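You operate a simulated robot arm through the tools that you are given. There is no shell and no other tool. Be economical: measure what you need, move in short steps, check, and stop when the job is done.

You run a simulated two-armed robot. Do the job below in one go: nothing can be reset, and whatever is moved stays where it is left.

TASK
Slacken the strap on the sacks without letting it fly back.
Fine: green pad down first; hold the yellow handle while the other hand lifts the short red lever; ease the handle back; pad up again. Where these are worked on the way, their far stop is far enough and under half their travel is too little: green pad.

Only the result counts: the job must be done as asked and must still hold three seconds after the hand-in. Knocking over, shifting, dropping, spilling or breaking anything else fails it.

THE ROBOT
Two 7-joint arms with fingered hands on one trunk, on a base that drives. Base frame: it is fixed to the floor where the robot stands at the start and does not move with it; the origin is under the middle of the robot, x ahead of it, y to its left, z up; the surface under the hand at the start is at about z = 860. Units: mm, degrees, N and s.
The left shoulder is at the start at [51, 152, 1147], the right one opposite. With the tool pointing down near the work surface each hand reaches from about 420 to 820 mm from the robot's upright axis, wherever it stands, measured 20 degrees to its own side. Places, roughly: green pad [500, 0, 1000]; short red lever [400, 0, 1000]; yellow handle [400, -200, 900]. Payload 3.8 kg a hand.
The TCP of each hand is the grasp point between the finger pads, 30 mm short of the fingertips. In the tool frame z runs along the fingers and y along their closing line. The gripper opens to 104 mm. The gripper's body begins 35 mm behind the TCP. The gripper is a hand of 5 fingers: y runs from the thumb to the fingers, the wrist lies at [-15, -104, -178] in the tool frame, and closing takes about 1.5 s.
Orientation is that of the tool frame in the base frame, as a unit quaternion [w, x, y, z]. With the fingers straight down and the wrist toward the robot, the tool's x, y and z point along [0, 1, 0], [1, 0, 0] and [0, 0, -1] of the base frame.

THE INTERFACE
- The arms move only by the tool step_arm. It takes "left_rows", "right_rows" or both (then of equal length, played together; a hand with none holds still); each is one flat list of numbers, 7 for each row, row after row: the shift along the base's x, y, z in m, then the turn, a rotation vector about the base's x, y, z in degrees, then the finger opening in m, from 0 to 0.104. In form: [x, y, z, wx, wy, wz, gripper, x, y, z, wx, wy, wz, gripper, ...]. A call has 1 to 8 rows; each row shifts and turns the commanded pose from where the row before left it. A row lasts 0.2 s, in which the tool goes at most 50 mm and 8.6 degrees; a call with a longer step from one row to the next is refused whole, and so is a gripper value outside its range. Where a pose cannot be reached the arm comes as near as it can. A force on the tool above 80 N (or 10 N above the force at the start of the call, whichever is more), or a blocked arm, ends the call early, and 0.2 s more pass. The fingers move at their own pace (about 72 mm/s each) and stop on an object; they squeeze with about 25 N. The grip force told is the motor's: it shows also when the fingers shut on nothing. Time passes only in rows, and 0.2 s behind the last, so rows that do not move let the fingers close. It gives the time, the measured TCP pose, the force on the tool (base axes), the opening and the grip force at its end, in the units of the frame above (readings bear some noise), with the torque about the TCP (base axes, N m) and any sound that the robot's microphone picked up.
- Cameras (640 x 400 px; columns grow to the right, rows downward): "scene" is now at [156.7, -8.9, 1304.8]; the picture's right is [-0.11, -0.99, 0.02], its down [-0.51, 0.04, -0.86] and it looks along [0.85, -0.10, -0.51] (base axes); focal length 249 px, centre (320, 200). "left" rides on the left gripper at [-80, -78, -141] in its tool frame; the picture's right is [-0.78, -0.30, 0.56], its down [0.53, -0.78, 0.33] and it looks along [0.33, 0.56, 0.76] (tool axes); focal length 247 px, centre (320, 200). "right" rides on the right gripper at [80, -78, -141] in its tool frame; the picture's right is [-0.78, 0.30, -0.56], its down [-0.53, -0.78, 0.33] and it looks along [-0.33, 0.56, 0.76] (tool axes); focal length 247 px, centre (320, 200). There is no depth. A picture from a camera that has moved, and an enlarged one, comes with that camera's place and axes in the base frame and with its lens.
- get_image(camera): a new picture of that camera. The clock stands still meanwhile.
- move_column(by): slides the trunk up (or, below 0, down) by that many mm; the arms and the scene camera ride with it, the base frame stays. It gives what a move gives, with no picture.
- drive_base(legs): drives the robot by 1 to 6 legs, each [ahead, left, turn to the left] in mm, mm and degrees, along the robot's own axes; the way and the turn of a leg run together, so that a leg with both is an arc; at most 1500 mm and 180 degrees a leg. The arms and the cameras ride along, it lands a little off, and it stops where it bumps. It gives what a move gives.
- set_grasp(shape, hand): the hand has 5 fingers and takes this shape, open, in about a second: jaw (thumb against the fingers, like two jaws); tri (thumb and two fingers); tip (a fingertip pinch); poke (one finger out to press); point (the index stretched); flat (the hand flat); cup (the hand cupped); fist (a fist). The gripper value then closes the fingers along that shape, each until it touches; the sizes above hold for jaw. It gives what a move gives, with no picture.
- pan_tilt(pan, tilt): turns the head with the scene camera to pan (to the left, within 80 degrees either way) and tilt (down, from -29 to 69), counted from straight ahead of the robot. It gives what a move gives.
- enlarge(camera, box): a new picture of the part [left, top, right, bottom] of that camera's present view, enlarged. The clock stands still meanwhile.
- finish_job(): hands the job in; it is judged then, once.

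Go step by step. Nothing tells you exact positions but the pictures and the camera data: compare them with the known pose of the tool, close in by small moves and look again before you grip or let go. The budget is 120 turns and 100 pictures, counting those below and the enlarged ones. Unless the task says otherwise, let go and move clear before handing in, and close with one line.

The tools are called after "Emit:" by a JSON object that holds its "api" and its "payload". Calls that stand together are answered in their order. step_arm: Moves the arms, as the interface text tells. Its arguments: {"type":"object","properties":{"left_rows":{"type":"array"},"right_rows":{"type":"array"}},"required":[]} The other tools are called the same way: move_column (by) slides the trunk up or down; set_grasp (shape, hand) gives the hand a shape; drive_base (legs) drives the base; pan_tilt (pan, tilt) turns the head that bears the scene camera; get_image (camera) takes a picture; enlarge (camera, box) takes an enlarged picture of a part of a camera's view; finish_job () hands the job in.

At the start:

```text
time: 0.0
left_tool_pos: [573.7, 113.3, 1180.4]
left_orientation: [0.0, 0.707, 0.707, 0.001]
left_contact_force: [0.2, 0.7, 0.7]
left_moment: [0.0, 0.0, -0.05]
left_width: 103.9
left_grasp_force: 0.0
left_shape: jaw
right_tool_pos: [474.1, -297.9, 1174.6]
right_orientation: [0.0, 0.707, 0.707, 0.0]
right_contact_force: [0.5, 0.4, 1.0]
right_moment: [-0.02, 0.02, -0.01]
right_width: 103.7
right_grasp_force: 0.1
right_shape: jaw
trunk travel left (down, up): [-225.0, 231.0]
robot x, y, heading: [2.5, 3.2, 0.0]
head pan, tilt: [-6.4, 22.7]
```

scene: 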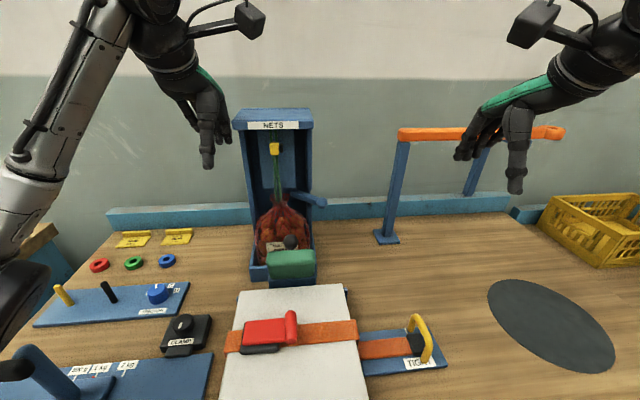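
right: 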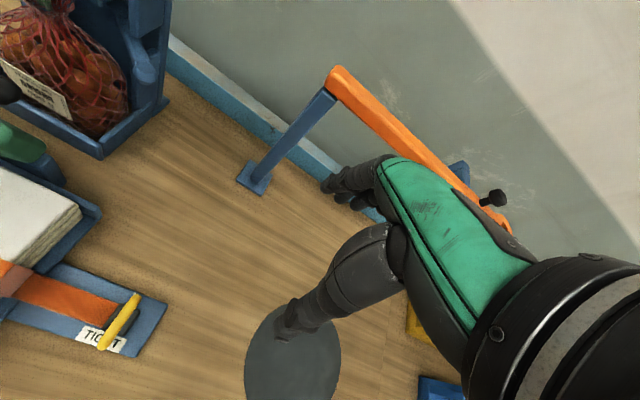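
left: 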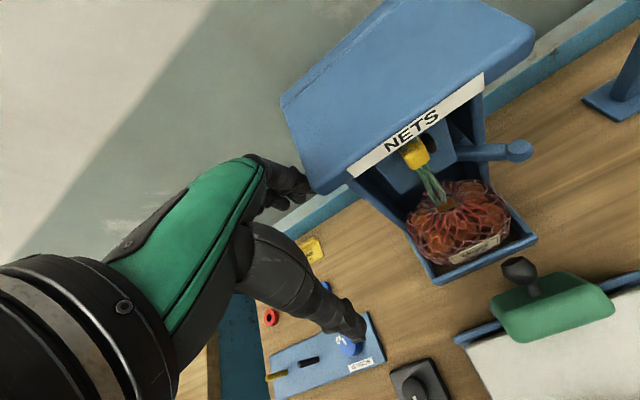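

I see the sack stack with the orange strap, a red lever on top, a yellow handle on the right and a green pad behind. I'll look closer and tilt the head down.

Emit:
{"api": "pan_tilt", "payload": {"pan": -4, "tilt": 48}}

Emit:
{"api": "get_image", "payload": {"camera": "scene"}}

Emit:
{"api": "enlarge", "payload": {"camera": "scene", "box": [220, 60, 460, 210]}}

```text
time: 0.9
left_tool_pos: [573.0, 113.1, 1180.0]
left_orientation: [0.0, 0.707, 0.707, 0.0]
left_contact_force: [1.2, 0.0, -0.8]
left_moment: [0.02, -0.04, 0.0]
left_width: 104.0
left_grasp_force: 0.0
left_shape: jaw
right_tool_pos: [474.1, -299.1, 1174.7]
right_orientation: [0.0, 0.707, 0.707, 0.0]
right_contact_force: [-0.3, 0.2, -0.5]
right_moment: [-0.01, -0.02, 0.0]
right_width: 103.8
right_grasp_force: 0.1
right_shape: jaw
trunk travel left (down, up): [-225.0, 231.0]
robot x, y, heading: [-1.0, -3.0, 0.1]
head pan, tilt: [-4.0, 48.0]
```

```text
96 pictures are left
camera scene: at [137.9, -4.1, 1268.7], right [-0.07, -1.0, 0.01], down [-0.83, 0.05, -0.56], along [0.56, -0.05, -0.83], focal length 249 px, centre (320, 200)
```

scene: 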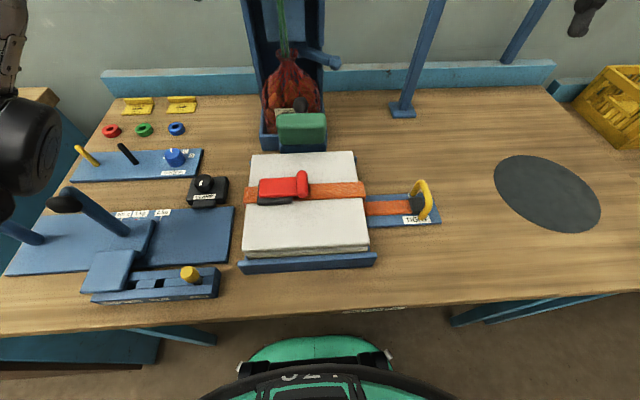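

```text
2.67 times, centred on (340, 135) of scene
camera zoom: at [137.9, -4.1, 1268.7], right [-0.07, -1.0, 0.01], down [-0.83, 0.05, -0.56], along [0.56, -0.05, -0.83], focal length 664 px, centre (267, 373)
```

zoom: 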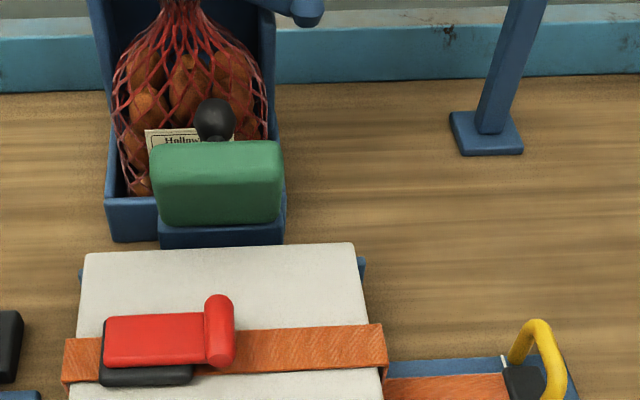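

The pad's mechanism isn't clear yet; I'll enlarge the left hand's view and the right hand's view of the handle.

Emit:
{"api": "enlarge", "payload": {"camera": "left", "box": [440, 230, 640, 400]}}

Emit:
{"api": "enlarge", "payload": {"camera": "right", "box": [0, 100, 240, 360]}}

Emit:
{"api": "enlarge", "payload": {"camera": "scene", "box": [230, 130, 450, 280]}}

```text
2.35 times, centred on (540, 315) of left
camera zoom: at [497.0, 34.2, 1321.6], right [-0.3, -0.78, -0.56], down [-0.78, 0.53, -0.33], along [0.56, 0.33, -0.76], focal length 581 px, centre (-198, -71)
```

zoom: 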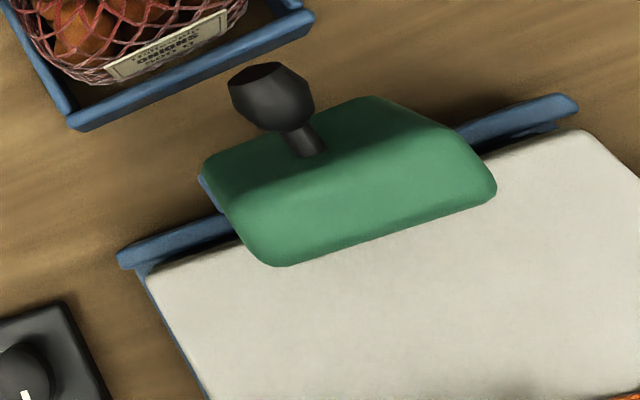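

```text
1.54 times, centred on (120, 230) of right
camera zoom: at [395.8, -216.9, 1317.3], right [0.3, -0.78, 0.56], down [-0.78, -0.53, -0.33], along [0.56, -0.33, -0.76], focal length 380 px, centre (628, 154)
```

zoom: 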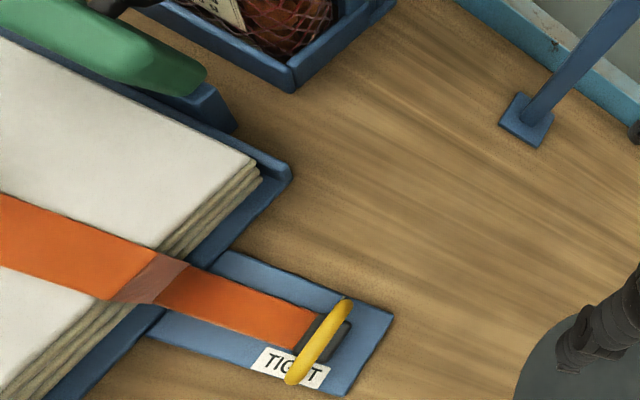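

```text
2.67 times, centred on (340, 205) of scene
camera zoom: at [137.9, -4.1, 1268.7], right [-0.07, -1.0, 0.01], down [-0.83, 0.05, -0.56], along [0.56, -0.05, -0.83], focal length 664 px, centre (267, 187)
```

zoom: 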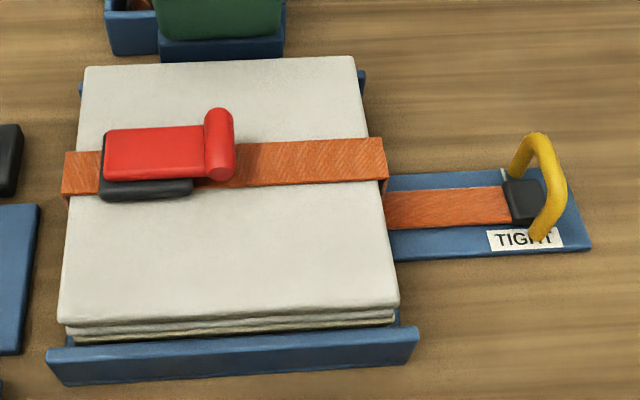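

Knob triangulates to about (520,0,1003) and leans back, so the pad may be hinged. I'll back the base off a bit for reach, then take a side view with the right hand's camera.

Emit:
{"api": "drive_base", "payload": {"legs": [[-120, 0, 0]]}}

Emit:
{"api": "step_arm", "payload": {"right_rows": [0.02, 0, 0, 0, 0, 8.5, 0.1, 0.02, 0, 0, 0, 0, 8.5, 0.1, 0.02, 0, 0, 0, 0, 8.5, 0.1, 0.02, 0, 0, 0, 0, 8.5, 0.1, 0.02, 0, 0, 0, 0, 8.5, 0.1, 0, 0, 0, 0, 0, 8.5, 0.1, 0, 0, 0, 0, 0, 8.5, 0.1]}}

Emit:
{"api": "step_arm", "payload": {"right_rows": [0, 0.02, -0.02, 0, 0, 8.5, 0.1, 0, 0.02, -0.02, 0, 0, 8.5, 0.1, 0, 0.02, -0.02, 0, 0, 8.5, 0.1, 0, 0.02, -0.02, 8, 0, 0, 0.1, 0, 0, -0.02, 8, 0, 0, 0.1, 0, 0, -0.02, 8, 0, 0, 0.1, 0, 0, -0.02, 6, 0, 0, 0.1]}}

Emit:
{"api": "get_image", "payload": {"camera": "right"}}

```text
time: 2.1
left_tool_pos: [455.4, 113.1, 1179.6]
left_orientation: [-0.001, 0.707, 0.707, 0.0]
left_contact_force: [-1.0, 0.4, -0.2]
left_moment: [0.04, 0.02, 0.02]
left_width: 103.5
left_grasp_force: 0.1
left_shape: jaw
right_tool_pos: [355.1, -298.0, 1174.8]
right_orientation: [0.0, 0.707, 0.707, -0.001]
right_contact_force: [-0.1, 0.1, 0.1]
right_moment: [0.02, -0.01, -0.01]
right_width: 103.5
right_grasp_force: 0.1
right_shape: jaw
trunk travel left (down, up): [-225.0, 231.0]
robot x, y, heading: [-120.8, -1.8, 0.0]
head pan, tilt: [-4.0, 48.0]
```

```text
time: 3.7
left_tool_pos: [454.3, 113.2, 1179.6]
left_orientation: [0.0, 0.707, 0.707, -0.001]
left_contact_force: [0.3, 0.0, 0.7]
left_moment: [0.0, -0.03, 0.02]
left_width: 103.8
left_grasp_force: 0.2
left_shape: jaw
right_tool_pos: [453.4, -298.4, 1175.6]
right_orientation: [-0.001, 0.262, 0.965, 0.0]
right_contact_force: [0.0, -0.3, -0.3]
right_moment: [-0.01, -0.01, 0.04]
right_width: 100.3
right_grasp_force: 0.1
right_shape: jaw
trunk travel left (down, up): [-225.0, 231.0]
robot x, y, heading: [-123.0, -1.3, -0.0]
head pan, tilt: [-4.0, 48.0]
```

```text
time: 5.3
left_tool_pos: [454.8, 112.2, 1179.2]
left_orientation: [-0.001, 0.708, 0.707, 0.0]
left_contact_force: [0.2, 0.7, -0.7]
left_moment: [-0.04, 0.01, 0.01]
left_width: 103.6
left_grasp_force: 0.1
left_shape: jaw
right_tool_pos: [453.5, -219.9, 1034.2]
right_orientation: [-0.011, 0.043, 0.965, 0.259]
right_contact_force: [0.0, -0.4, 0.2]
right_moment: [0.0, 0.0, 0.01]
right_width: 100.5
right_grasp_force: 0.0
right_shape: jaw
trunk travel left (down, up): [-225.0, 231.0]
robot x, y, heading: [-119.6, 1.9, -0.1]
head pan, tilt: [-4.0, 48.0]
```

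```text
91 pictures are left
camera right: at [366.8, -348.9, 1122.4], right [0.8, -0.08, 0.6], down [0.47, -0.54, -0.7], along [0.38, 0.84, -0.4], focal length 247 px, centre (320, 200)
```

right: 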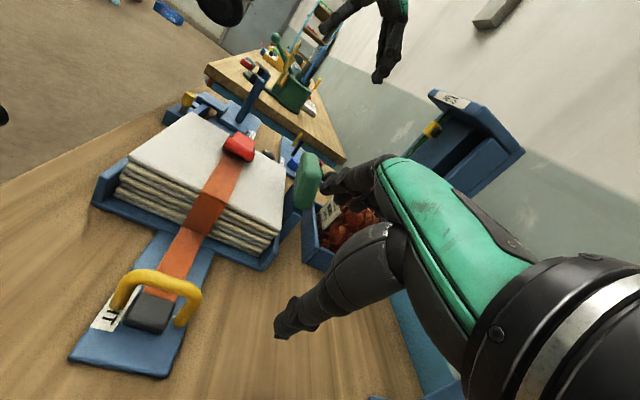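

Useful side view; enlarging the pad, lever and handle.

Emit:
{"api": "enlarge", "payload": {"camera": "right", "box": [200, 110, 360, 210]}}

Emit:
{"api": "enlarge", "payload": {"camera": "right", "box": [60, 200, 260, 390]}}

```text
4.00 times, centred on (280, 160) of right
camera zoom: at [366.8, -348.9, 1122.4], right [0.8, -0.08, 0.6], down [0.47, -0.54, -0.7], along [0.38, 0.84, -0.4], focal length 988 px, centre (480, 360)
```

zoom: 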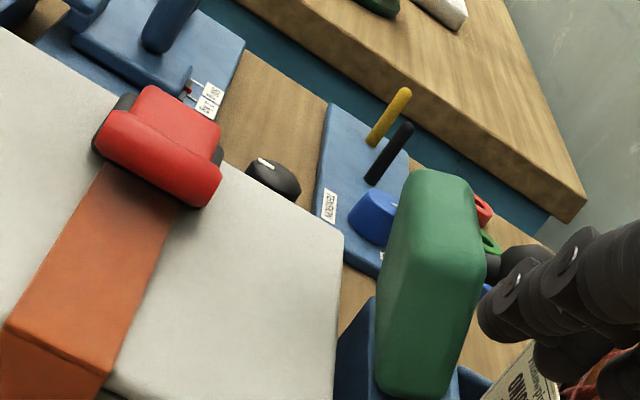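

```text
2.11 times, centred on (160, 295) of right
camera zoom: at [366.8, -348.9, 1122.4], right [0.8, -0.08, 0.6], down [0.47, -0.54, -0.7], along [0.38, 0.84, -0.4], focal length 520 px, centre (657, 0)
```

zoom: 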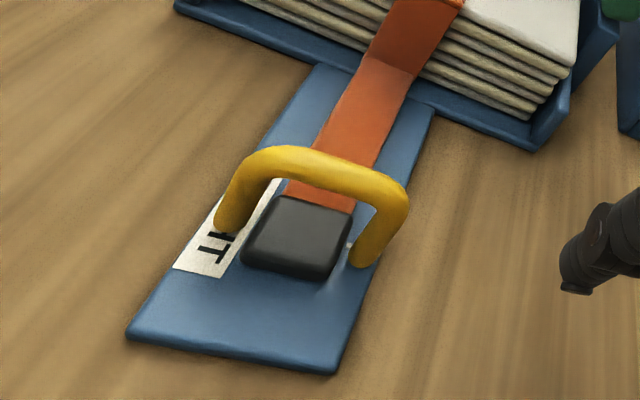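

The pad is a tilted flap behind the sacks with its knob pointing up and back, so it hinges forward onto the sacks. I'll turn the left hand so that it closes along y, bring it above the knob, and pull the right hand back a bit.

Emit:
{"api": "step_arm", "payload": {"left_rows": [0, 0, 0, 0, 0, -8.5, 0.09, 0, 0, 0, 0, 0, -8.5, 0.09, 0, 0, 0, 0, 0, -8.5, 0.09, 0, 0, 0, 0, 0, -8.5, 0.08, 0, 0, 0, 0, 0, -8.5, 0.08, 0, 0, 0, 0, 0, -8.5, 0.08], "right_rows": [0, -0.01, 0.01, -8, 0, 0, 0.1, 0, -0.01, 0.01, -8, 0, 0, 0.1, 0, -0.01, 0.01, -8, 0, 0, 0.1, 0, -0.01, 0.01, -6, 0, 0, 0.1, -0.02, -0.01, 0, 0, 0, 0, 0.1, -0.02, -0.01, 0, 0, 0, 0, 0.1]}}

Emit:
{"api": "step_arm", "payload": {"left_rows": [0.02, -0.02, -0.01, 0, 0, -8.5, 0.07, 0.02, -0.03, -0.02, 0, 0, -8.5, 0.07, 0.01, -0.03, -0.03, 0, 0, -8.5, 0.07, 0.01, -0.03, -0.03, 0, 0, -8.5, 0.07, 0.005, -0.003, -0.02, 0, 0, -5, 0.07]}}

Emit:
{"api": "get_image", "payload": {"camera": "scene"}}

Emit:
{"api": "get_image", "payload": {"camera": "left"}}

```text
time: 6.7
left_tool_pos: [453.7, 113.3, 1179.5]
left_orientation: [0.0, 0.943, 0.333, 0.0]
left_contact_force: [0.4, 0.2, -0.6]
left_moment: [0.03, -0.04, 0.0]
left_width: 80.2
left_grasp_force: 0.0
left_shape: jaw
right_tool_pos: [412.1, -278.8, 1075.1]
right_orientation: [0.0, 0.044, 0.999, 0.0]
right_contact_force: [-0.7, 0.2, -0.3]
right_moment: [0.02, -0.04, 0.02]
right_width: 100.4
right_grasp_force: 0.2
right_shape: jaw
trunk travel left (down, up): [-225.0, 231.0]
robot x, y, heading: [-121.5, 1.5, 0.0]
head pan, tilt: [-4.0, 48.0]
```

```text
time: 7.9
left_tool_pos: [516.6, -2.4, 1069.0]
left_orientation: [-0.001, 1.0, -0.001, 0.0]
left_contact_force: [-0.2, 0.0, 0.0]
left_moment: [0.0, -0.01, -0.01]
left_width: 70.3
left_grasp_force: 0.0
left_shape: jaw
right_tool_pos: [413.2, -279.4, 1074.5]
right_orientation: [0.0, 0.044, 0.999, 0.001]
right_contact_force: [0.1, 0.1, -0.5]
right_moment: [-0.01, 0.01, 0.03]
right_width: 100.1
right_grasp_force: 0.0
right_shape: jaw
trunk travel left (down, up): [-225.0, 231.0]
robot x, y, heading: [-120.6, -0.9, -0.1]
head pan, tilt: [-4.0, 48.0]
```

```text
88 pictures are left
camera scene: at [17.6, -4.4, 1268.6], right [-0.07, -1.0, 0.01], down [-0.83, 0.05, -0.56], along [0.56, -0.05, -0.83], focal length 249 px, centre (320, 200)
```

scene: 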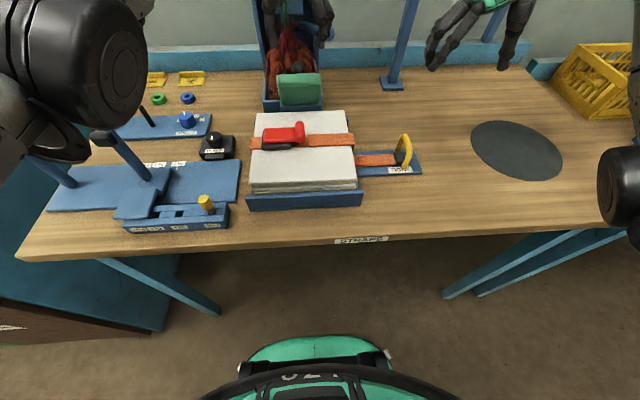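

```text
87 pictures are left
camera left: at [438.6, 77.0, 1210.7], right [-0.77, 0.3, -0.56], down [0.54, 0.78, -0.33], along [0.33, -0.56, -0.76], focal length 247 px, centre (320, 200)
```

left: 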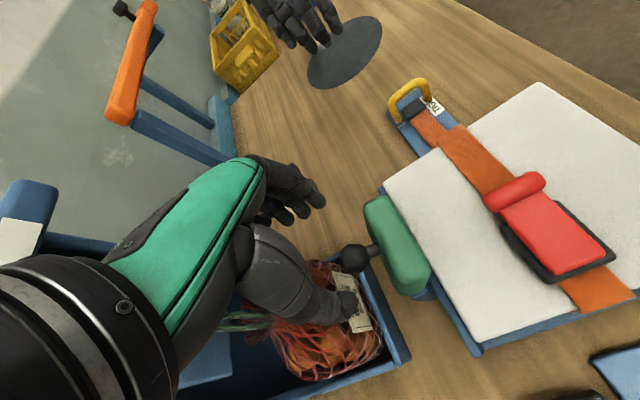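

Hand is above the knob, closing along y. Checking the fingers' real width first.

Emit:
{"api": "enlarge", "payload": {"camera": "scene", "box": [220, 0, 380, 120]}}

Emit:
{"api": "enlarge", "payload": {"camera": "left", "box": [220, 140, 460, 340]}}

Emit:
{"api": "get_image", "payload": {"camera": "right"}}

```text
3.33 times, centred on (300, 60) of scene
camera zoom: at [17.6, -4.4, 1268.6], right [-0.07, -1.0, 0.01], down [-0.83, 0.05, -0.56], along [0.56, -0.05, -0.83], focal length 830 px, centre (387, 667)
```

zoom: 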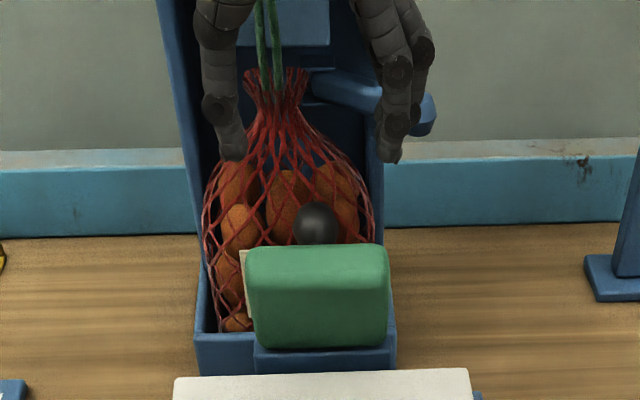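

```text
2.00 times, centred on (340, 240) of left
camera zoom: at [438.6, 77.0, 1210.7], right [-0.77, 0.3, -0.56], down [0.54, 0.78, -0.33], along [0.33, -0.56, -0.76], focal length 494 px, centre (280, 120)
```

zoom: 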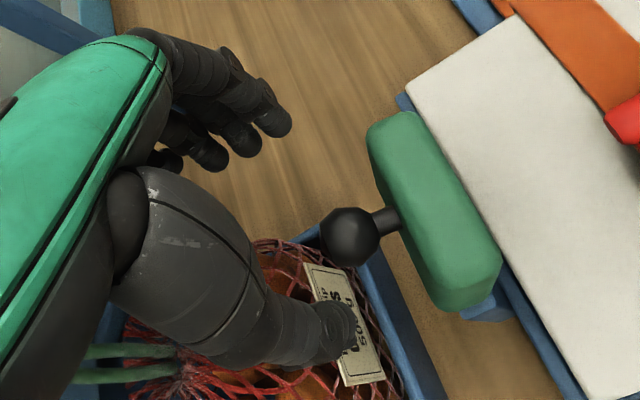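

```text
84 pictures are left
camera right: at [326.2, -347.6, 1217.1], right [0.8, 0.23, 0.56], down [0.46, -0.82, -0.33], along [0.38, 0.52, -0.76], focal length 247 px, centre (320, 200)
```

right: 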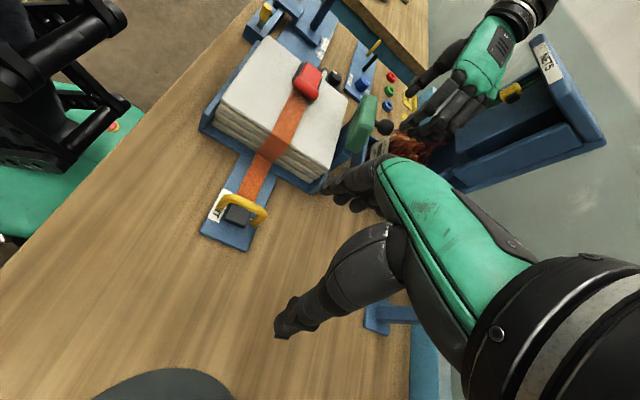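

The four fingers are wide toward the net bag; I'll try the tip pinch shape for a slimmer hand.

Emit:
{"api": "set_grasp", "payload": {"hand": "left", "shape": "tip"}}

Emit:
{"api": "enlarge", "payload": {"camera": "left", "box": [220, 140, 460, 340]}}

Emit:
{"api": "enlarge", "payload": {"camera": "scene", "box": [220, 0, 380, 120]}}

```text
time: 8.8
left_tool_pos: [517.7, -0.4, 1068.1]
left_orientation: [-0.002, 1.0, -0.001, 0.0]
left_contact_force: [-0.9, 0.4, 0.4]
left_moment: [-0.01, 0.0, -0.02]
left_width: 104.0
left_grasp_force: 0.0
left_shape: tip
right_tool_pos: [412.9, -278.5, 1073.4]
right_orientation: [0.0, 0.043, 0.999, 0.0]
right_contact_force: [0.0, -0.8, -0.6]
right_moment: [-0.01, 0.0, -0.01]
right_width: 100.5
right_grasp_force: 0.1
right_shape: jaw
trunk travel left (down, up): [-225.0, 231.0]
robot x, y, heading: [-117.1, -1.2, 0.0]
head pan, tilt: [-4.0, 48.0]
```

```text
2.00 times, centred on (340, 240) of left
camera zoom: at [438.9, 77.4, 1210.7], right [-0.78, 0.3, -0.56], down [0.54, 0.78, -0.33], along [0.33, -0.56, -0.76], focal length 494 px, centre (280, 120)
```

zoom: 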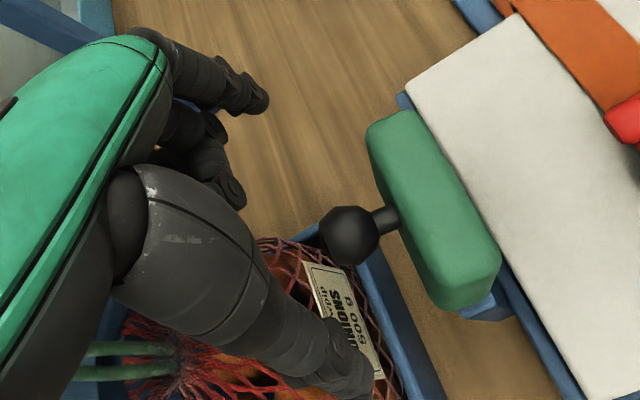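

```text
3.33 times, centred on (300, 60) of scene
camera zoom: at [17.8, -4.2, 1268.6], right [-0.07, -1.0, 0.01], down [-0.83, 0.05, -0.56], along [0.56, -0.05, -0.83], focal length 830 px, centre (387, 667)
```

zoom: 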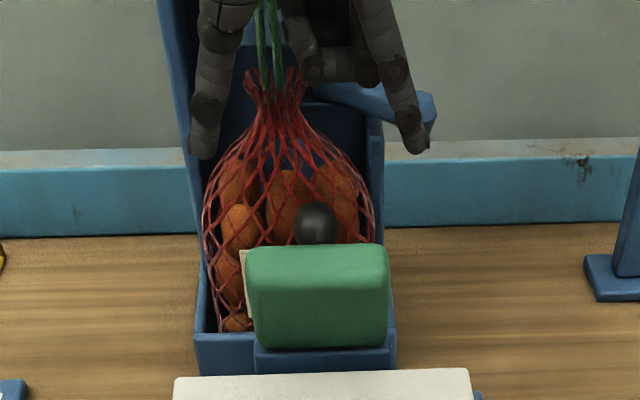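

Thumb and index only now; good. Narrowing to 70 mm and lowering around the knob.

Emit:
{"api": "step_arm", "payload": {"left_rows": [0.004, 0, -0.02, 0, 0, 0, 0.07, 0, 0, -0.02, 0, 0, 0, 0.07, 0, 0, -0.012, 0, 0, 0, 0.07, 0, 0, -0.008, 0, 0, 0, 0.07]}}

Emit:
{"api": "enlarge", "payload": {"camera": "left", "box": [220, 140, 460, 340]}}

Emit:
{"api": "enlarge", "payload": {"camera": "scene", "box": [220, 0, 380, 120]}}

```text
time: 9.8
left_tool_pos: [522.0, -0.1, 1009.3]
left_orientation: [0.0, 1.0, 0.0, 0.0]
left_contact_force: [0.3, -0.2, -0.1]
left_moment: [0.02, 0.0, -0.02]
left_width: 70.5
left_grasp_force: 0.0
left_shape: tip
right_tool_pos: [413.9, -278.2, 1075.0]
right_orientation: [0.0, 0.043, 0.999, 0.0]
right_contact_force: [-0.6, 0.1, -0.4]
right_moment: [-0.01, -0.03, 0.01]
right_width: 100.5
right_grasp_force: 0.2
right_shape: jaw
trunk travel left (down, up): [-225.0, 231.0]
robot x, y, heading: [-118.8, -0.4, 0.2]
head pan, tilt: [-4.0, 48.0]
```

```text
2.00 times, centred on (340, 240) of left
camera zoom: at [443.5, 78.6, 1151.2], right [-0.78, 0.3, -0.56], down [0.54, 0.78, -0.33], along [0.33, -0.56, -0.76], focal length 494 px, centre (280, 120)
```

zoom: 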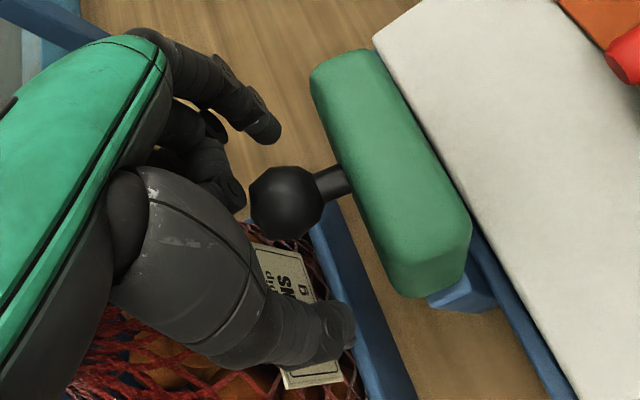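

```text
3.33 times, centred on (300, 60) of scene
camera zoom: at [17.9, -4.2, 1268.6], right [-0.07, -1.0, 0.01], down [-0.83, 0.05, -0.56], along [0.56, -0.05, -0.83], focal length 830 px, centre (387, 667)
```

zoom: 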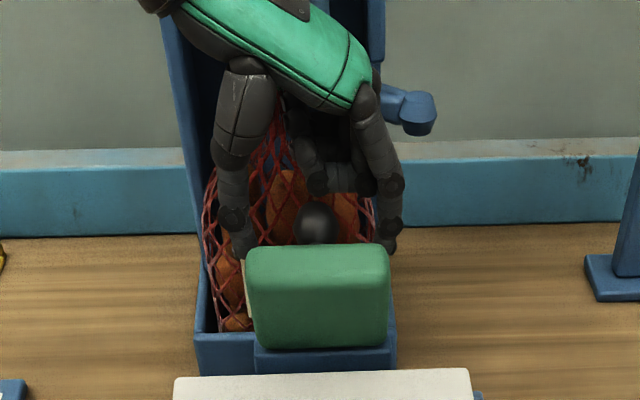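

The knob sits between thumb and index. Closing.

Emit:
{"api": "step_arm", "payload": {"left_rows": [0, 0, 0, 0, 0, 0, 0.04, 0, 0, 0, 0, 0, 0, 0.01, 0, 0, 0, 0, 0, 0, 0.01, 0, 0, 0, 0, 0, 0, 0.01]}}

Emit:
{"api": "enlarge", "payload": {"camera": "left", "box": [220, 140, 460, 340]}}

```text
time: 10.8
left_tool_pos: [522.6, 0.6, 1007.7]
left_orientation: [0.0, 1.0, 0.0, -0.002]
left_contact_force: [-1.0, -0.1, -6.0]
left_moment: [0.02, 0.02, 0.0]
left_width: 19.1
left_grasp_force: 24.9
left_shape: tip
right_tool_pos: [414.0, -279.2, 1073.9]
right_orientation: [-0.001, 0.044, 0.999, 0.0]
right_contact_force: [0.6, 0.6, 0.8]
right_moment: [0.03, -0.02, 0.02]
right_width: 100.1
right_grasp_force: 0.1
right_shape: jaw
trunk travel left (down, up): [-225.0, 231.0]
robot x, y, heading: [-117.9, 1.1, 0.3]
head pan, tilt: [-4.0, 48.0]
```

```text
2.00 times, centred on (340, 240) of left
camera zoom: at [444.1, 78.6, 1150.1], right [-0.78, 0.3, -0.55], down [0.53, 0.78, -0.33], along [0.33, -0.55, -0.76], focal length 494 px, centre (280, 120)
```

zoom: 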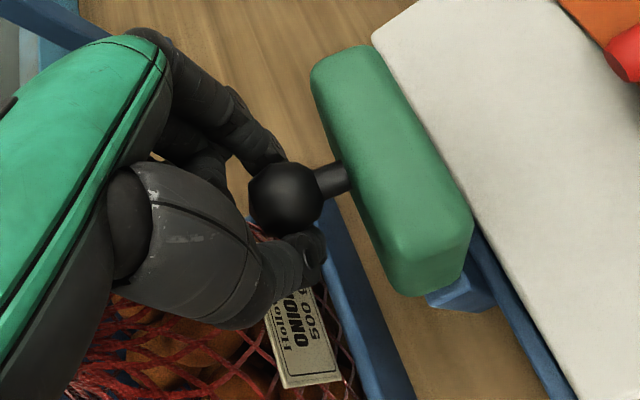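

Firm grip on the knob. Pulling it gently toward the robot to learn the arc.

Emit:
{"api": "step_arm", "payload": {"left_rows": [-0.006, 0, 0, 0, 0, 0, 0.01, -0.006, 0, 0, 0, 0, 0, 0.01, 0, 0, 0, 0, 0, 0, 0.01]}}

Emit:
{"api": "enlarge", "payload": {"camera": "left", "box": [220, 140, 460, 340]}}

```text
time: 11.6
left_tool_pos: [508.7, -0.3, 1010.5]
left_orientation: [0.0, 1.0, 0.001, 0.0]
left_contact_force: [-0.3, 0.5, -0.4]
left_moment: [0.03, 0.0, 0.01]
left_width: 16.8
left_grasp_force: 24.6
left_shape: tip
right_tool_pos: [412.6, -279.4, 1074.7]
right_orientation: [0.0, 0.043, 0.999, 0.0]
right_contact_force: [0.4, -0.8, 0.1]
right_moment: [-0.02, -0.01, 0.03]
right_width: 100.0
right_grasp_force: 0.1
right_shape: jaw
trunk travel left (down, up): [-225.0, 231.0]
robot x, y, heading: [-118.7, -1.8, -0.1]
head pan, tilt: [-4.0, 48.0]
```

```text
2.00 times, centred on (340, 240) of left
camera zoom: at [431.0, 78.0, 1152.0], right [-0.78, 0.3, -0.56], down [0.54, 0.78, -0.33], along [0.33, -0.56, -0.76], focal length 494 px, centre (280, 120)
```

zoom: 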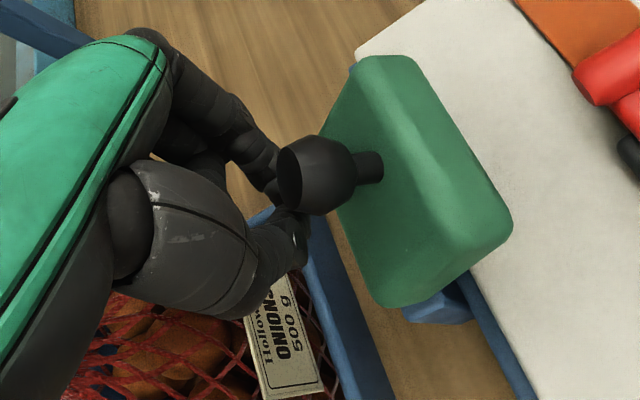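

The pad is turning forward with nearly no force, though the fingers slid a bit behind the knob. Continuing to push it toward me in small steps.

Emit:
{"api": "step_arm", "payload": {"left_rows": [-0.007, 0, 0, 0, 0, 0, 0.01, -0.007, 0, 0, 0, 0, 0, 0.01, 0, 0, 0, 0, 0, 0, 0.01]}}

Emit:
{"api": "enlarge", "payload": {"camera": "left", "box": [220, 140, 460, 340]}}

```text
time: 12.4
left_tool_pos: [496.4, 0.2, 1009.7]
left_orientation: [-0.001, 1.0, 0.0, -0.001]
left_contact_force: [0.9, -0.4, 0.3]
left_moment: [-0.01, 0.0, -0.01]
left_width: 16.8
left_grasp_force: 25.2
left_shape: tip
right_tool_pos: [414.1, -278.7, 1073.8]
right_orientation: [0.001, 0.043, 0.999, -0.001]
right_contact_force: [-0.2, 0.6, -0.7]
right_moment: [0.01, 0.0, 0.0]
right_width: 100.3
right_grasp_force: 0.1
right_shape: jaw
trunk travel left (down, up): [-225.0, 231.0]
robot x, y, heading: [-121.1, 0.7, 0.2]
head pan, tilt: [-4.0, 48.0]
```

```text
2.00 times, centred on (340, 240) of left
camera zoom: at [417.8, 78.3, 1151.0], right [-0.78, 0.3, -0.56], down [0.53, 0.78, -0.33], along [0.33, -0.56, -0.76], focal length 494 px, centre (280, 120)
```

zoom: 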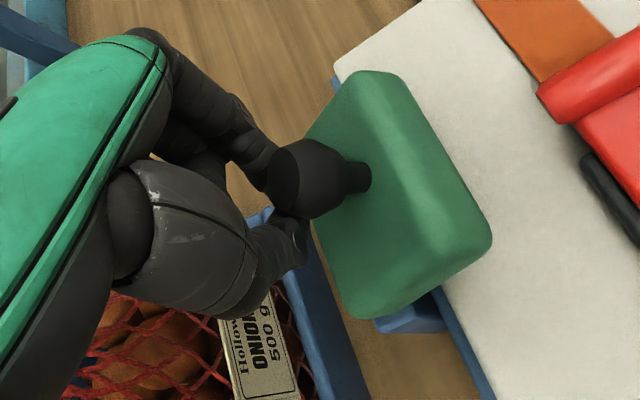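

Still turning freely. Continuing.

Emit:
{"api": "step_arm", "payload": {"left_rows": [-0.008, 0, -0.001, 0, 0, 0, 0.01, -0.008, 0, -0.002, 0, 0, 0, 0.01, 0, 0, 0, 0, 0, 0, 0.01]}}

Emit:
{"api": "enlarge", "payload": {"camera": "left", "box": [220, 140, 460, 340]}}

Emit:
{"api": "enlarge", "payload": {"camera": "right", "box": [280, 50, 440, 200]}}

```text
time: 13.2
left_tool_pos: [481.0, 0.3, 1006.1]
left_orientation: [-0.001, 1.0, 0.0, -0.001]
left_contact_force: [-0.4, -0.6, 0.1]
left_moment: [0.02, 0.01, -0.04]
left_width: 16.9
left_grasp_force: 25.2
left_shape: tip
right_tool_pos: [413.0, -278.3, 1073.6]
right_orientation: [-0.001, 0.043, 0.999, 0.0]
right_contact_force: [-0.7, -0.5, -1.1]
right_moment: [0.03, 0.02, 0.02]
right_width: 100.3
right_grasp_force: 0.1
right_shape: jaw
trunk travel left (down, up): [-225.0, 231.0]
robot x, y, heading: [-118.0, -1.5, 0.1]
head pan, tilt: [-4.0, 48.0]
```

```text
2.00 times, centred on (340, 240) of left
camera zoom: at [401.4, 78.7, 1148.5], right [-0.78, 0.3, -0.56], down [0.54, 0.78, -0.33], along [0.33, -0.56, -0.76], focal length 494 px, centre (280, 120)
```

zoom: 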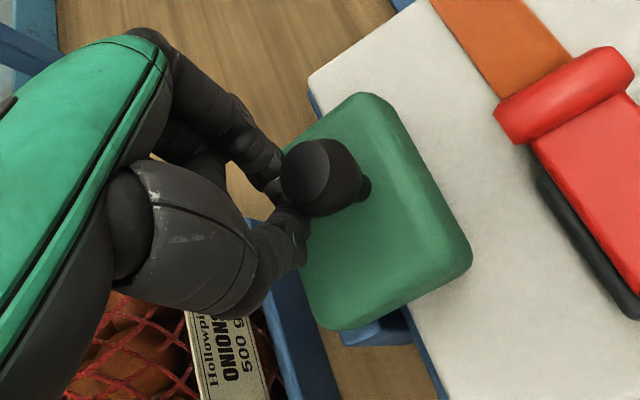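

```text
2.67 times, centred on (360, 125) of right
camera zoom: at [326.4, -347.3, 1217.0], right [0.8, 0.23, 0.56], down [0.46, -0.82, -0.33], along [0.38, 0.52, -0.76], focal length 659 px, centre (213, 400)
```

zoom: 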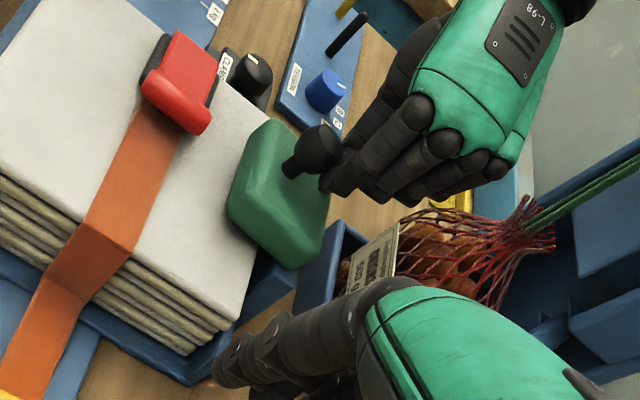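

Going well, the pad is nearly flat. Continuing until it stops on the sacks.

Emit:
{"api": "step_arm", "payload": {"left_rows": [-0.008, 0, -0.003, 0, 0, 0, 0.01, -0.008, 0, -0.004, 0, 0, 0, 0.01, -0.004, 0, -0.003, 0, 0, 0, 0.01]}}

Emit:
{"api": "enlarge", "payload": {"camera": "left", "box": [220, 140, 460, 340]}}

Emit:
{"api": "enlarge", "payload": {"camera": "right", "box": [280, 50, 440, 200]}}

```text
time: 14.0
left_tool_pos: [465.3, -0.2, 995.9]
left_orientation: [0.001, 1.0, 0.002, 0.001]
left_contact_force: [27.2, -3.1, 6.2]
left_moment: [-0.06, -0.25, 0.16]
left_width: 16.4
left_grasp_force: 25.3
left_shape: tip
right_tool_pos: [416.7, -278.6, 1072.2]
right_orientation: [-0.002, 0.045, 0.999, 0.0]
right_contact_force: [-0.1, 0.3, 0.0]
right_moment: [0.02, 0.04, -0.06]
right_width: 100.3
right_grasp_force: 0.1
right_shape: jaw
trunk travel left (down, up): [-225.0, 231.0]
robot x, y, heading: [-120.2, -4.2, 0.1]
head pan, tilt: [-4.0, 48.0]
```

```text
2.00 times, centred on (340, 240) of left
camera zoom: at [385.8, 77.9, 1137.2], right [-0.78, 0.29, -0.56], down [0.53, 0.78, -0.33], along [0.34, -0.56, -0.76], focal length 494 px, centre (280, 120)
```

zoom: 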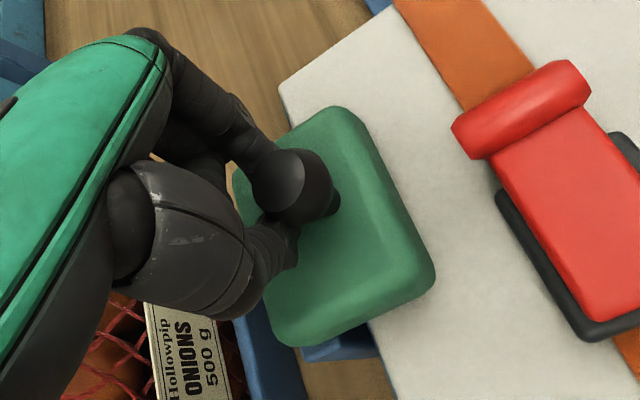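

```text
2.67 times, centred on (360, 125) of right
camera zoom: at [331.1, -347.9, 1215.2], right [0.8, 0.23, 0.55], down [0.46, -0.82, -0.33], along [0.38, 0.52, -0.76], focal length 659 px, centre (213, 400)
```

zoom: 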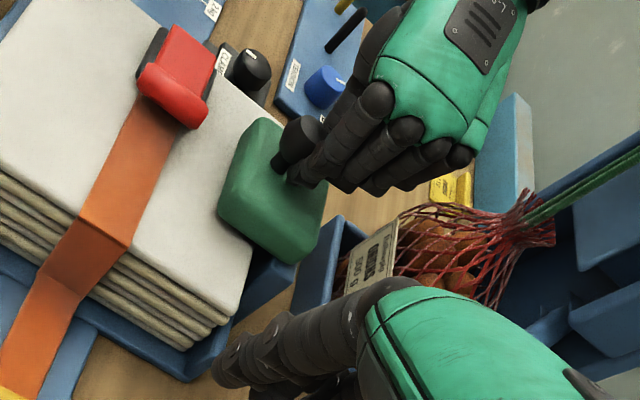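

27 N reaction: likely at its stop. One small further press to confirm, then release.

Emit:
{"api": "step_arm", "payload": {"left_rows": [-0.004, 0, -0.002, 0, 0, 0, 0.01, -0.004, 0, -0.002, 0, 0, 0, 0.01]}}

Emit:
{"api": "step_arm", "payload": {"left_rows": [0.007, 0, 0.003, 0, 0, 0, 0.03, 0.004, 0, 0.002, 0, 0, 0, 0.07, 0, 0, 0, 0, 0, 0, 0.08, 0, 0, 0.03, 0, 0, 0, 0.08, 0, 0, 0.03, 0, 0, 0, 0.08]}}

Emit:
{"api": "get_image", "payload": {"camera": "left"}}

Emit:
{"api": "enlarge", "payload": {"camera": "right", "box": [280, 50, 440, 200]}}

```text
time: 14.6
left_tool_pos: [464.1, -1.5, 995.3]
left_orientation: [0.005, 1.0, 0.004, 0.007]
left_contact_force: [55.4, -1.9, 29.6]
left_moment: [-0.3, -0.54, 0.32]
left_width: 18.6
left_grasp_force: 25.0
left_shape: tip
right_tool_pos: [420.4, -279.2, 1072.1]
right_orientation: [-0.003, 0.044, 0.999, 0.001]
right_contact_force: [-0.7, 0.3, 0.4]
right_moment: [-0.02, 0.0, 0.02]
right_width: 100.2
right_grasp_force: 0.1
right_shape: jaw
trunk travel left (down, up): [-225.0, 231.0]
robot x, y, heading: [-120.9, -1.8, -0.3]
head pan, tilt: [-4.0, 48.0]
```

```text
time: 15.8
left_tool_pos: [462.1, -0.3, 1057.4]
left_orientation: [0.0, 1.0, -0.001, -0.001]
left_contact_force: [-1.3, -0.7, 0.0]
left_moment: [-0.01, 0.01, 0.0]
left_width: 80.1
left_grasp_force: 0.0
left_shape: tip
right_tool_pos: [413.2, -279.6, 1074.1]
right_orientation: [0.001, 0.044, 0.999, 0.0]
right_contact_force: [-0.3, 0.1, 0.4]
right_moment: [0.01, -0.01, -0.03]
right_width: 100.2
right_grasp_force: 0.1
right_shape: jaw
trunk travel left (down, up): [-225.0, 231.0]
robot x, y, heading: [-120.8, -3.0, 0.1]
head pan, tilt: [-4.0, 48.0]
```

```text
72 pictures are left
camera left: at [383.3, 78.2, 1198.7], right [-0.78, 0.3, -0.56], down [0.54, 0.78, -0.33], along [0.33, -0.55, -0.76], focal length 247 px, centre (320, 200)
```

left: 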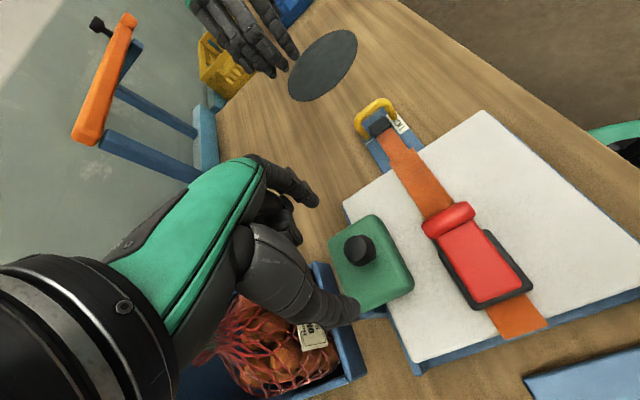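

```text
2.67 times, centred on (360, 125) of right
camera zoom: at [325.0, -347.4, 1217.6], right [0.8, 0.23, 0.56], down [0.46, -0.82, -0.33], along [0.38, 0.52, -0.76], focal length 659 px, centre (213, 400)
```

zoom: 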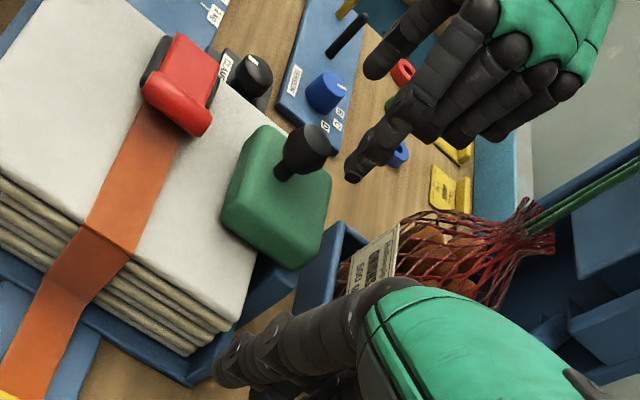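

Pad is down on the sacks. The yellow bar triangulates to about (366,-210,921), running along x; moving the right hand above it with the fingers closing along y.

Emit:
{"api": "step_arm", "payload": {"right_rows": [-0.015, 0.02, -0.02, 0, 0, 5, 0.09, -0.015, 0.02, -0.02, 0, 0, 0, 0.08, -0.012, 0.02, -0.02, 0, 0, 0, 0.07, -0.005, 0.01, -0.025, 0, 0, 0, 0.07]}}

Emit:
{"api": "get_image", "payload": {"camera": "right"}}

Emit:
{"api": "enlarge", "payload": {"camera": "scene", "box": [340, 100, 500, 220]}}

```text
time: 16.8
left_tool_pos: [465.0, 0.6, 1055.4]
left_orientation: [-0.001, 1.0, 0.0, 0.0]
left_contact_force: [-0.1, 0.1, 0.9]
left_moment: [0.04, 0.01, 0.02]
left_width: 79.7
left_grasp_force: 0.1
left_shape: tip
right_tool_pos: [367.6, -208.8, 989.0]
right_orientation: [-0.001, 0.0, 1.0, 0.0]
right_contact_force: [0.0, -0.9, 0.2]
right_moment: [0.02, -0.01, -0.01]
right_width: 69.9
right_grasp_force: 0.3
right_shape: jaw
trunk travel left (down, up): [-225.0, 231.0]
robot x, y, heading: [-119.1, 0.8, 0.0]
head pan, tilt: [-4.0, 48.0]
```

```text
70 pictures are left
camera right: at [285.9, -285.6, 1132.0], right [0.78, 0.3, 0.56], down [0.53, -0.78, -0.33], along [0.33, 0.56, -0.76], focal length 247 px, centre (320, 200)
```

right: 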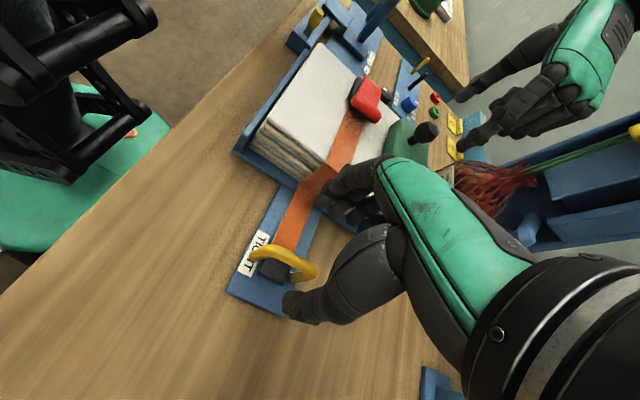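

```text
3.33 times, centred on (420, 160) of scene
camera zoom: at [17.7, -4.3, 1268.6], right [-0.07, -1.0, 0.01], down [-0.83, 0.05, -0.56], along [0.56, -0.05, -0.83], focal length 830 px, centre (-13, 333)
```

zoom: 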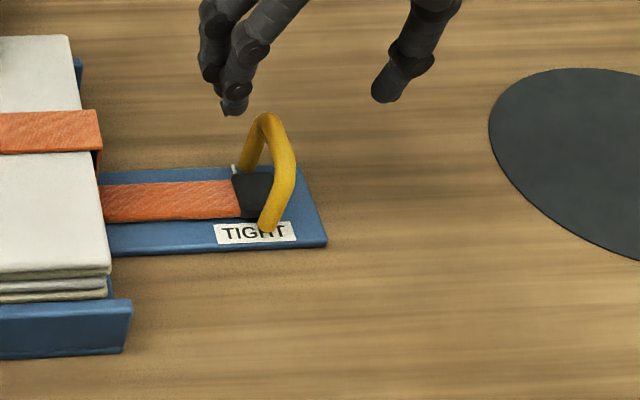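

The bar spans x≈345–400 at y≈-210; the hand straddles it. Lowering around the bar.

Emit:
{"api": "step_arm", "payload": {"right_rows": [0.002, -0.001, -0.02, 0, 0, 0, 0.07, 0.001, -0.001, -0.02, 0, 0, 0, 0.07, 0, 0, -0.015, 0, 0, 0, 0.07, 0, 0, -0.008, 0, 0, 0, 0.07]}}

Emit:
{"api": "enlarge", "payload": {"camera": "right", "box": [200, 160, 420, 340]}}

Emit:
{"api": "enlarge", "payload": {"camera": "scene", "box": [340, 100, 500, 220]}}

```text
time: 17.8
left_tool_pos: [463.4, -0.3, 1056.9]
left_orientation: [0.0, 1.0, 0.0, 0.0]
left_contact_force: [-0.1, 0.5, -0.4]
left_moment: [-0.02, 0.05, 0.0]
left_width: 79.7
left_grasp_force: 0.2
left_shape: tip
right_tool_pos: [369.4, -211.2, 926.5]
right_orientation: [0.0, 0.001, 1.0, 0.0]
right_contact_force: [-0.3, -0.2, 0.5]
right_moment: [0.01, 0.0, -0.01]
right_width: 70.5
right_grasp_force: 0.1
right_shape: jaw
trunk travel left (down, up): [-225.0, 231.0]
robot x, y, heading: [-117.7, 2.8, -0.1]
head pan, tilt: [-4.0, 48.0]
```

```text
2.22 times, centred on (310, 250) of right
camera zoom: at [289.4, -286.5, 1069.0], right [0.78, 0.3, 0.56], down [0.53, -0.78, -0.33], along [0.33, 0.55, -0.76], focal length 549 px, centre (342, 89)
```

zoom: 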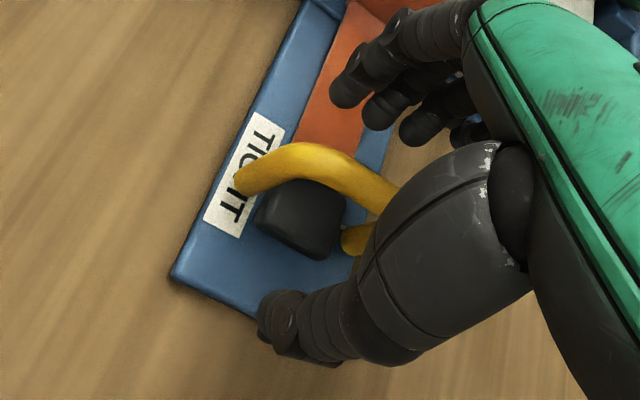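

```text
3.33 times, centred on (420, 160) of scene
camera zoom: at [17.8, -4.2, 1268.6], right [-0.07, -1.0, 0.01], down [-0.83, 0.05, -0.56], along [0.56, -0.05, -0.83], focal length 830 px, centre (-13, 333)
```

zoom: 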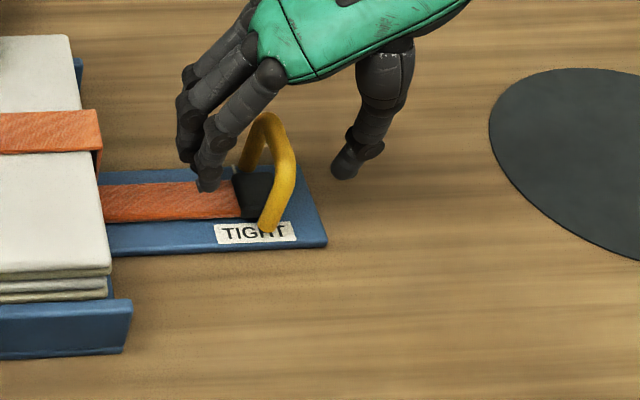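

The bar passes between thumb and fingers near the TCP. Shifting 5 mm toward me, slightly down, and closing.

Emit:
{"api": "step_arm", "payload": {"right_rows": [-0.006, 0.001, -0.004, 0, 0, 0, 0.05, 0, 0, 0, 0, 0, 0, 0.02, 0, 0, 0, 0, 0, 0, 0.005, 0, 0, 0, 0, 0, 0, 0.0, 0, 0, 0, 0, 0, 0, 0.0]}}

Emit:
{"api": "enlarge", "payload": {"camera": "right", "box": [200, 160, 420, 340]}}

Emit:
{"api": "enlarge", "payload": {"camera": "scene", "box": [340, 100, 500, 220]}}

```text
time: 19.0
left_tool_pos: [463.0, -1.0, 1056.8]
left_orientation: [-0.001, 1.0, 0.0, -0.001]
left_contact_force: [0.0, -0.3, 0.0]
left_moment: [-0.01, -0.01, 0.01]
left_width: 79.7
left_grasp_force: 0.0
left_shape: tip
right_tool_pos: [363.8, -210.0, 921.5]
right_orientation: [-0.001, 0.001, 1.0, -0.001]
right_contact_force: [2.8, -0.3, -4.2]
right_moment: [0.24, -0.16, 0.16]
right_width: 0.0
right_grasp_force: 24.6
right_shape: jaw
trunk travel left (down, up): [-225.0, 231.0]
robot x, y, heading: [-120.8, 2.1, 0.2]
head pan, tilt: [-4.0, 48.0]
```

```text
2.22 times, centred on (310, 250) of right
camera zoom: at [284.4, -285.8, 1064.5], right [0.78, 0.3, 0.56], down [0.53, -0.78, -0.33], along [0.33, 0.56, -0.76], focal length 549 px, centre (342, 89)
```

zoom: 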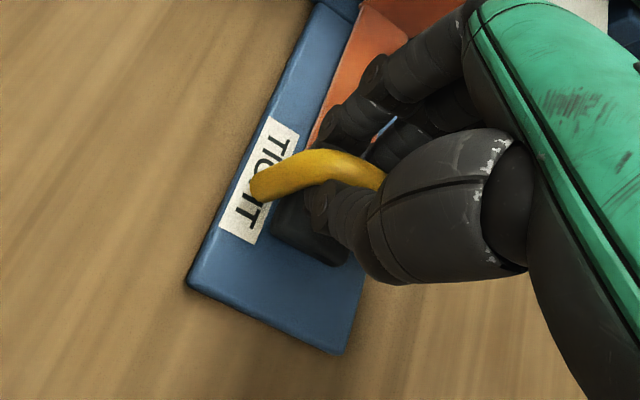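

```text
3.33 times, centred on (420, 160) of scene
camera zoom: at [18.8, -4.5, 1268.4], right [-0.07, -1.0, 0.01], down [-0.83, 0.05, -0.56], along [0.56, -0.05, -0.83], focal length 830 px, centre (-13, 333)
```

zoom: 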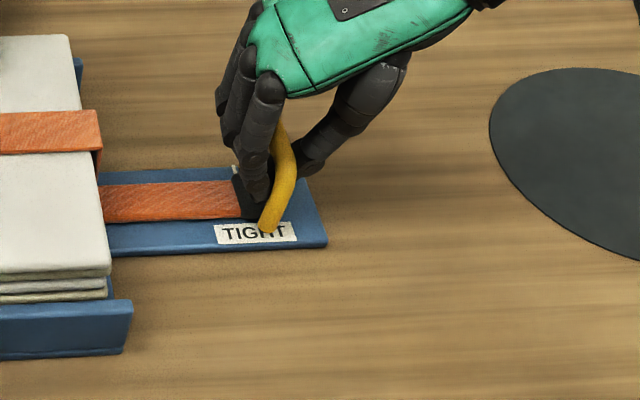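

Fingers and thumb are hooked around the bar. A tiny tug outward (-y) to test the hold.

Emit:
{"api": "step_arm", "payload": {"right_rows": [0, -0.004, 0, 0, 0, 0, 0.0, 0, -0.004, 0, 0, 0, 0, 0.0, 0, 0, 0, 0, 0, 0, 0.0]}}

Emit:
{"api": "enlarge", "payload": {"camera": "scene", "box": [340, 100, 500, 220]}}

```text
time: 19.8
left_tool_pos: [464.2, 1.8, 1055.0]
left_orientation: [0.0, 1.0, 0.0, -0.001]
left_contact_force: [1.0, -0.5, -0.1]
left_moment: [-0.01, 0.0, -0.01]
left_width: 80.1
left_grasp_force: 0.1
left_shape: tip
right_tool_pos: [364.7, -215.7, 923.2]
right_orientation: [-0.001, 0.0, 1.0, 0.0]
right_contact_force: [3.9, 16.4, -7.9]
right_moment: [0.43, -0.16, 0.12]
right_width: 0.1
right_grasp_force: 25.1
right_shape: jaw
trunk travel left (down, up): [-225.0, 231.0]
robot x, y, heading: [-121.4, 1.8, 0.0]
head pan, tilt: [-4.0, 48.0]
```

```text
3.33 times, centred on (420, 160) of scene
camera zoom: at [19.3, -1.8, 1268.4], right [-0.07, -1.0, 0.01], down [-0.83, 0.05, -0.56], along [0.55, -0.05, -0.83], focal length 830 px, centre (-13, 333)
```

zoom: 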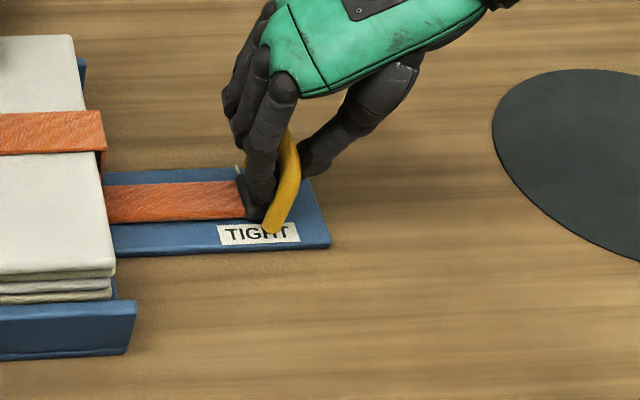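

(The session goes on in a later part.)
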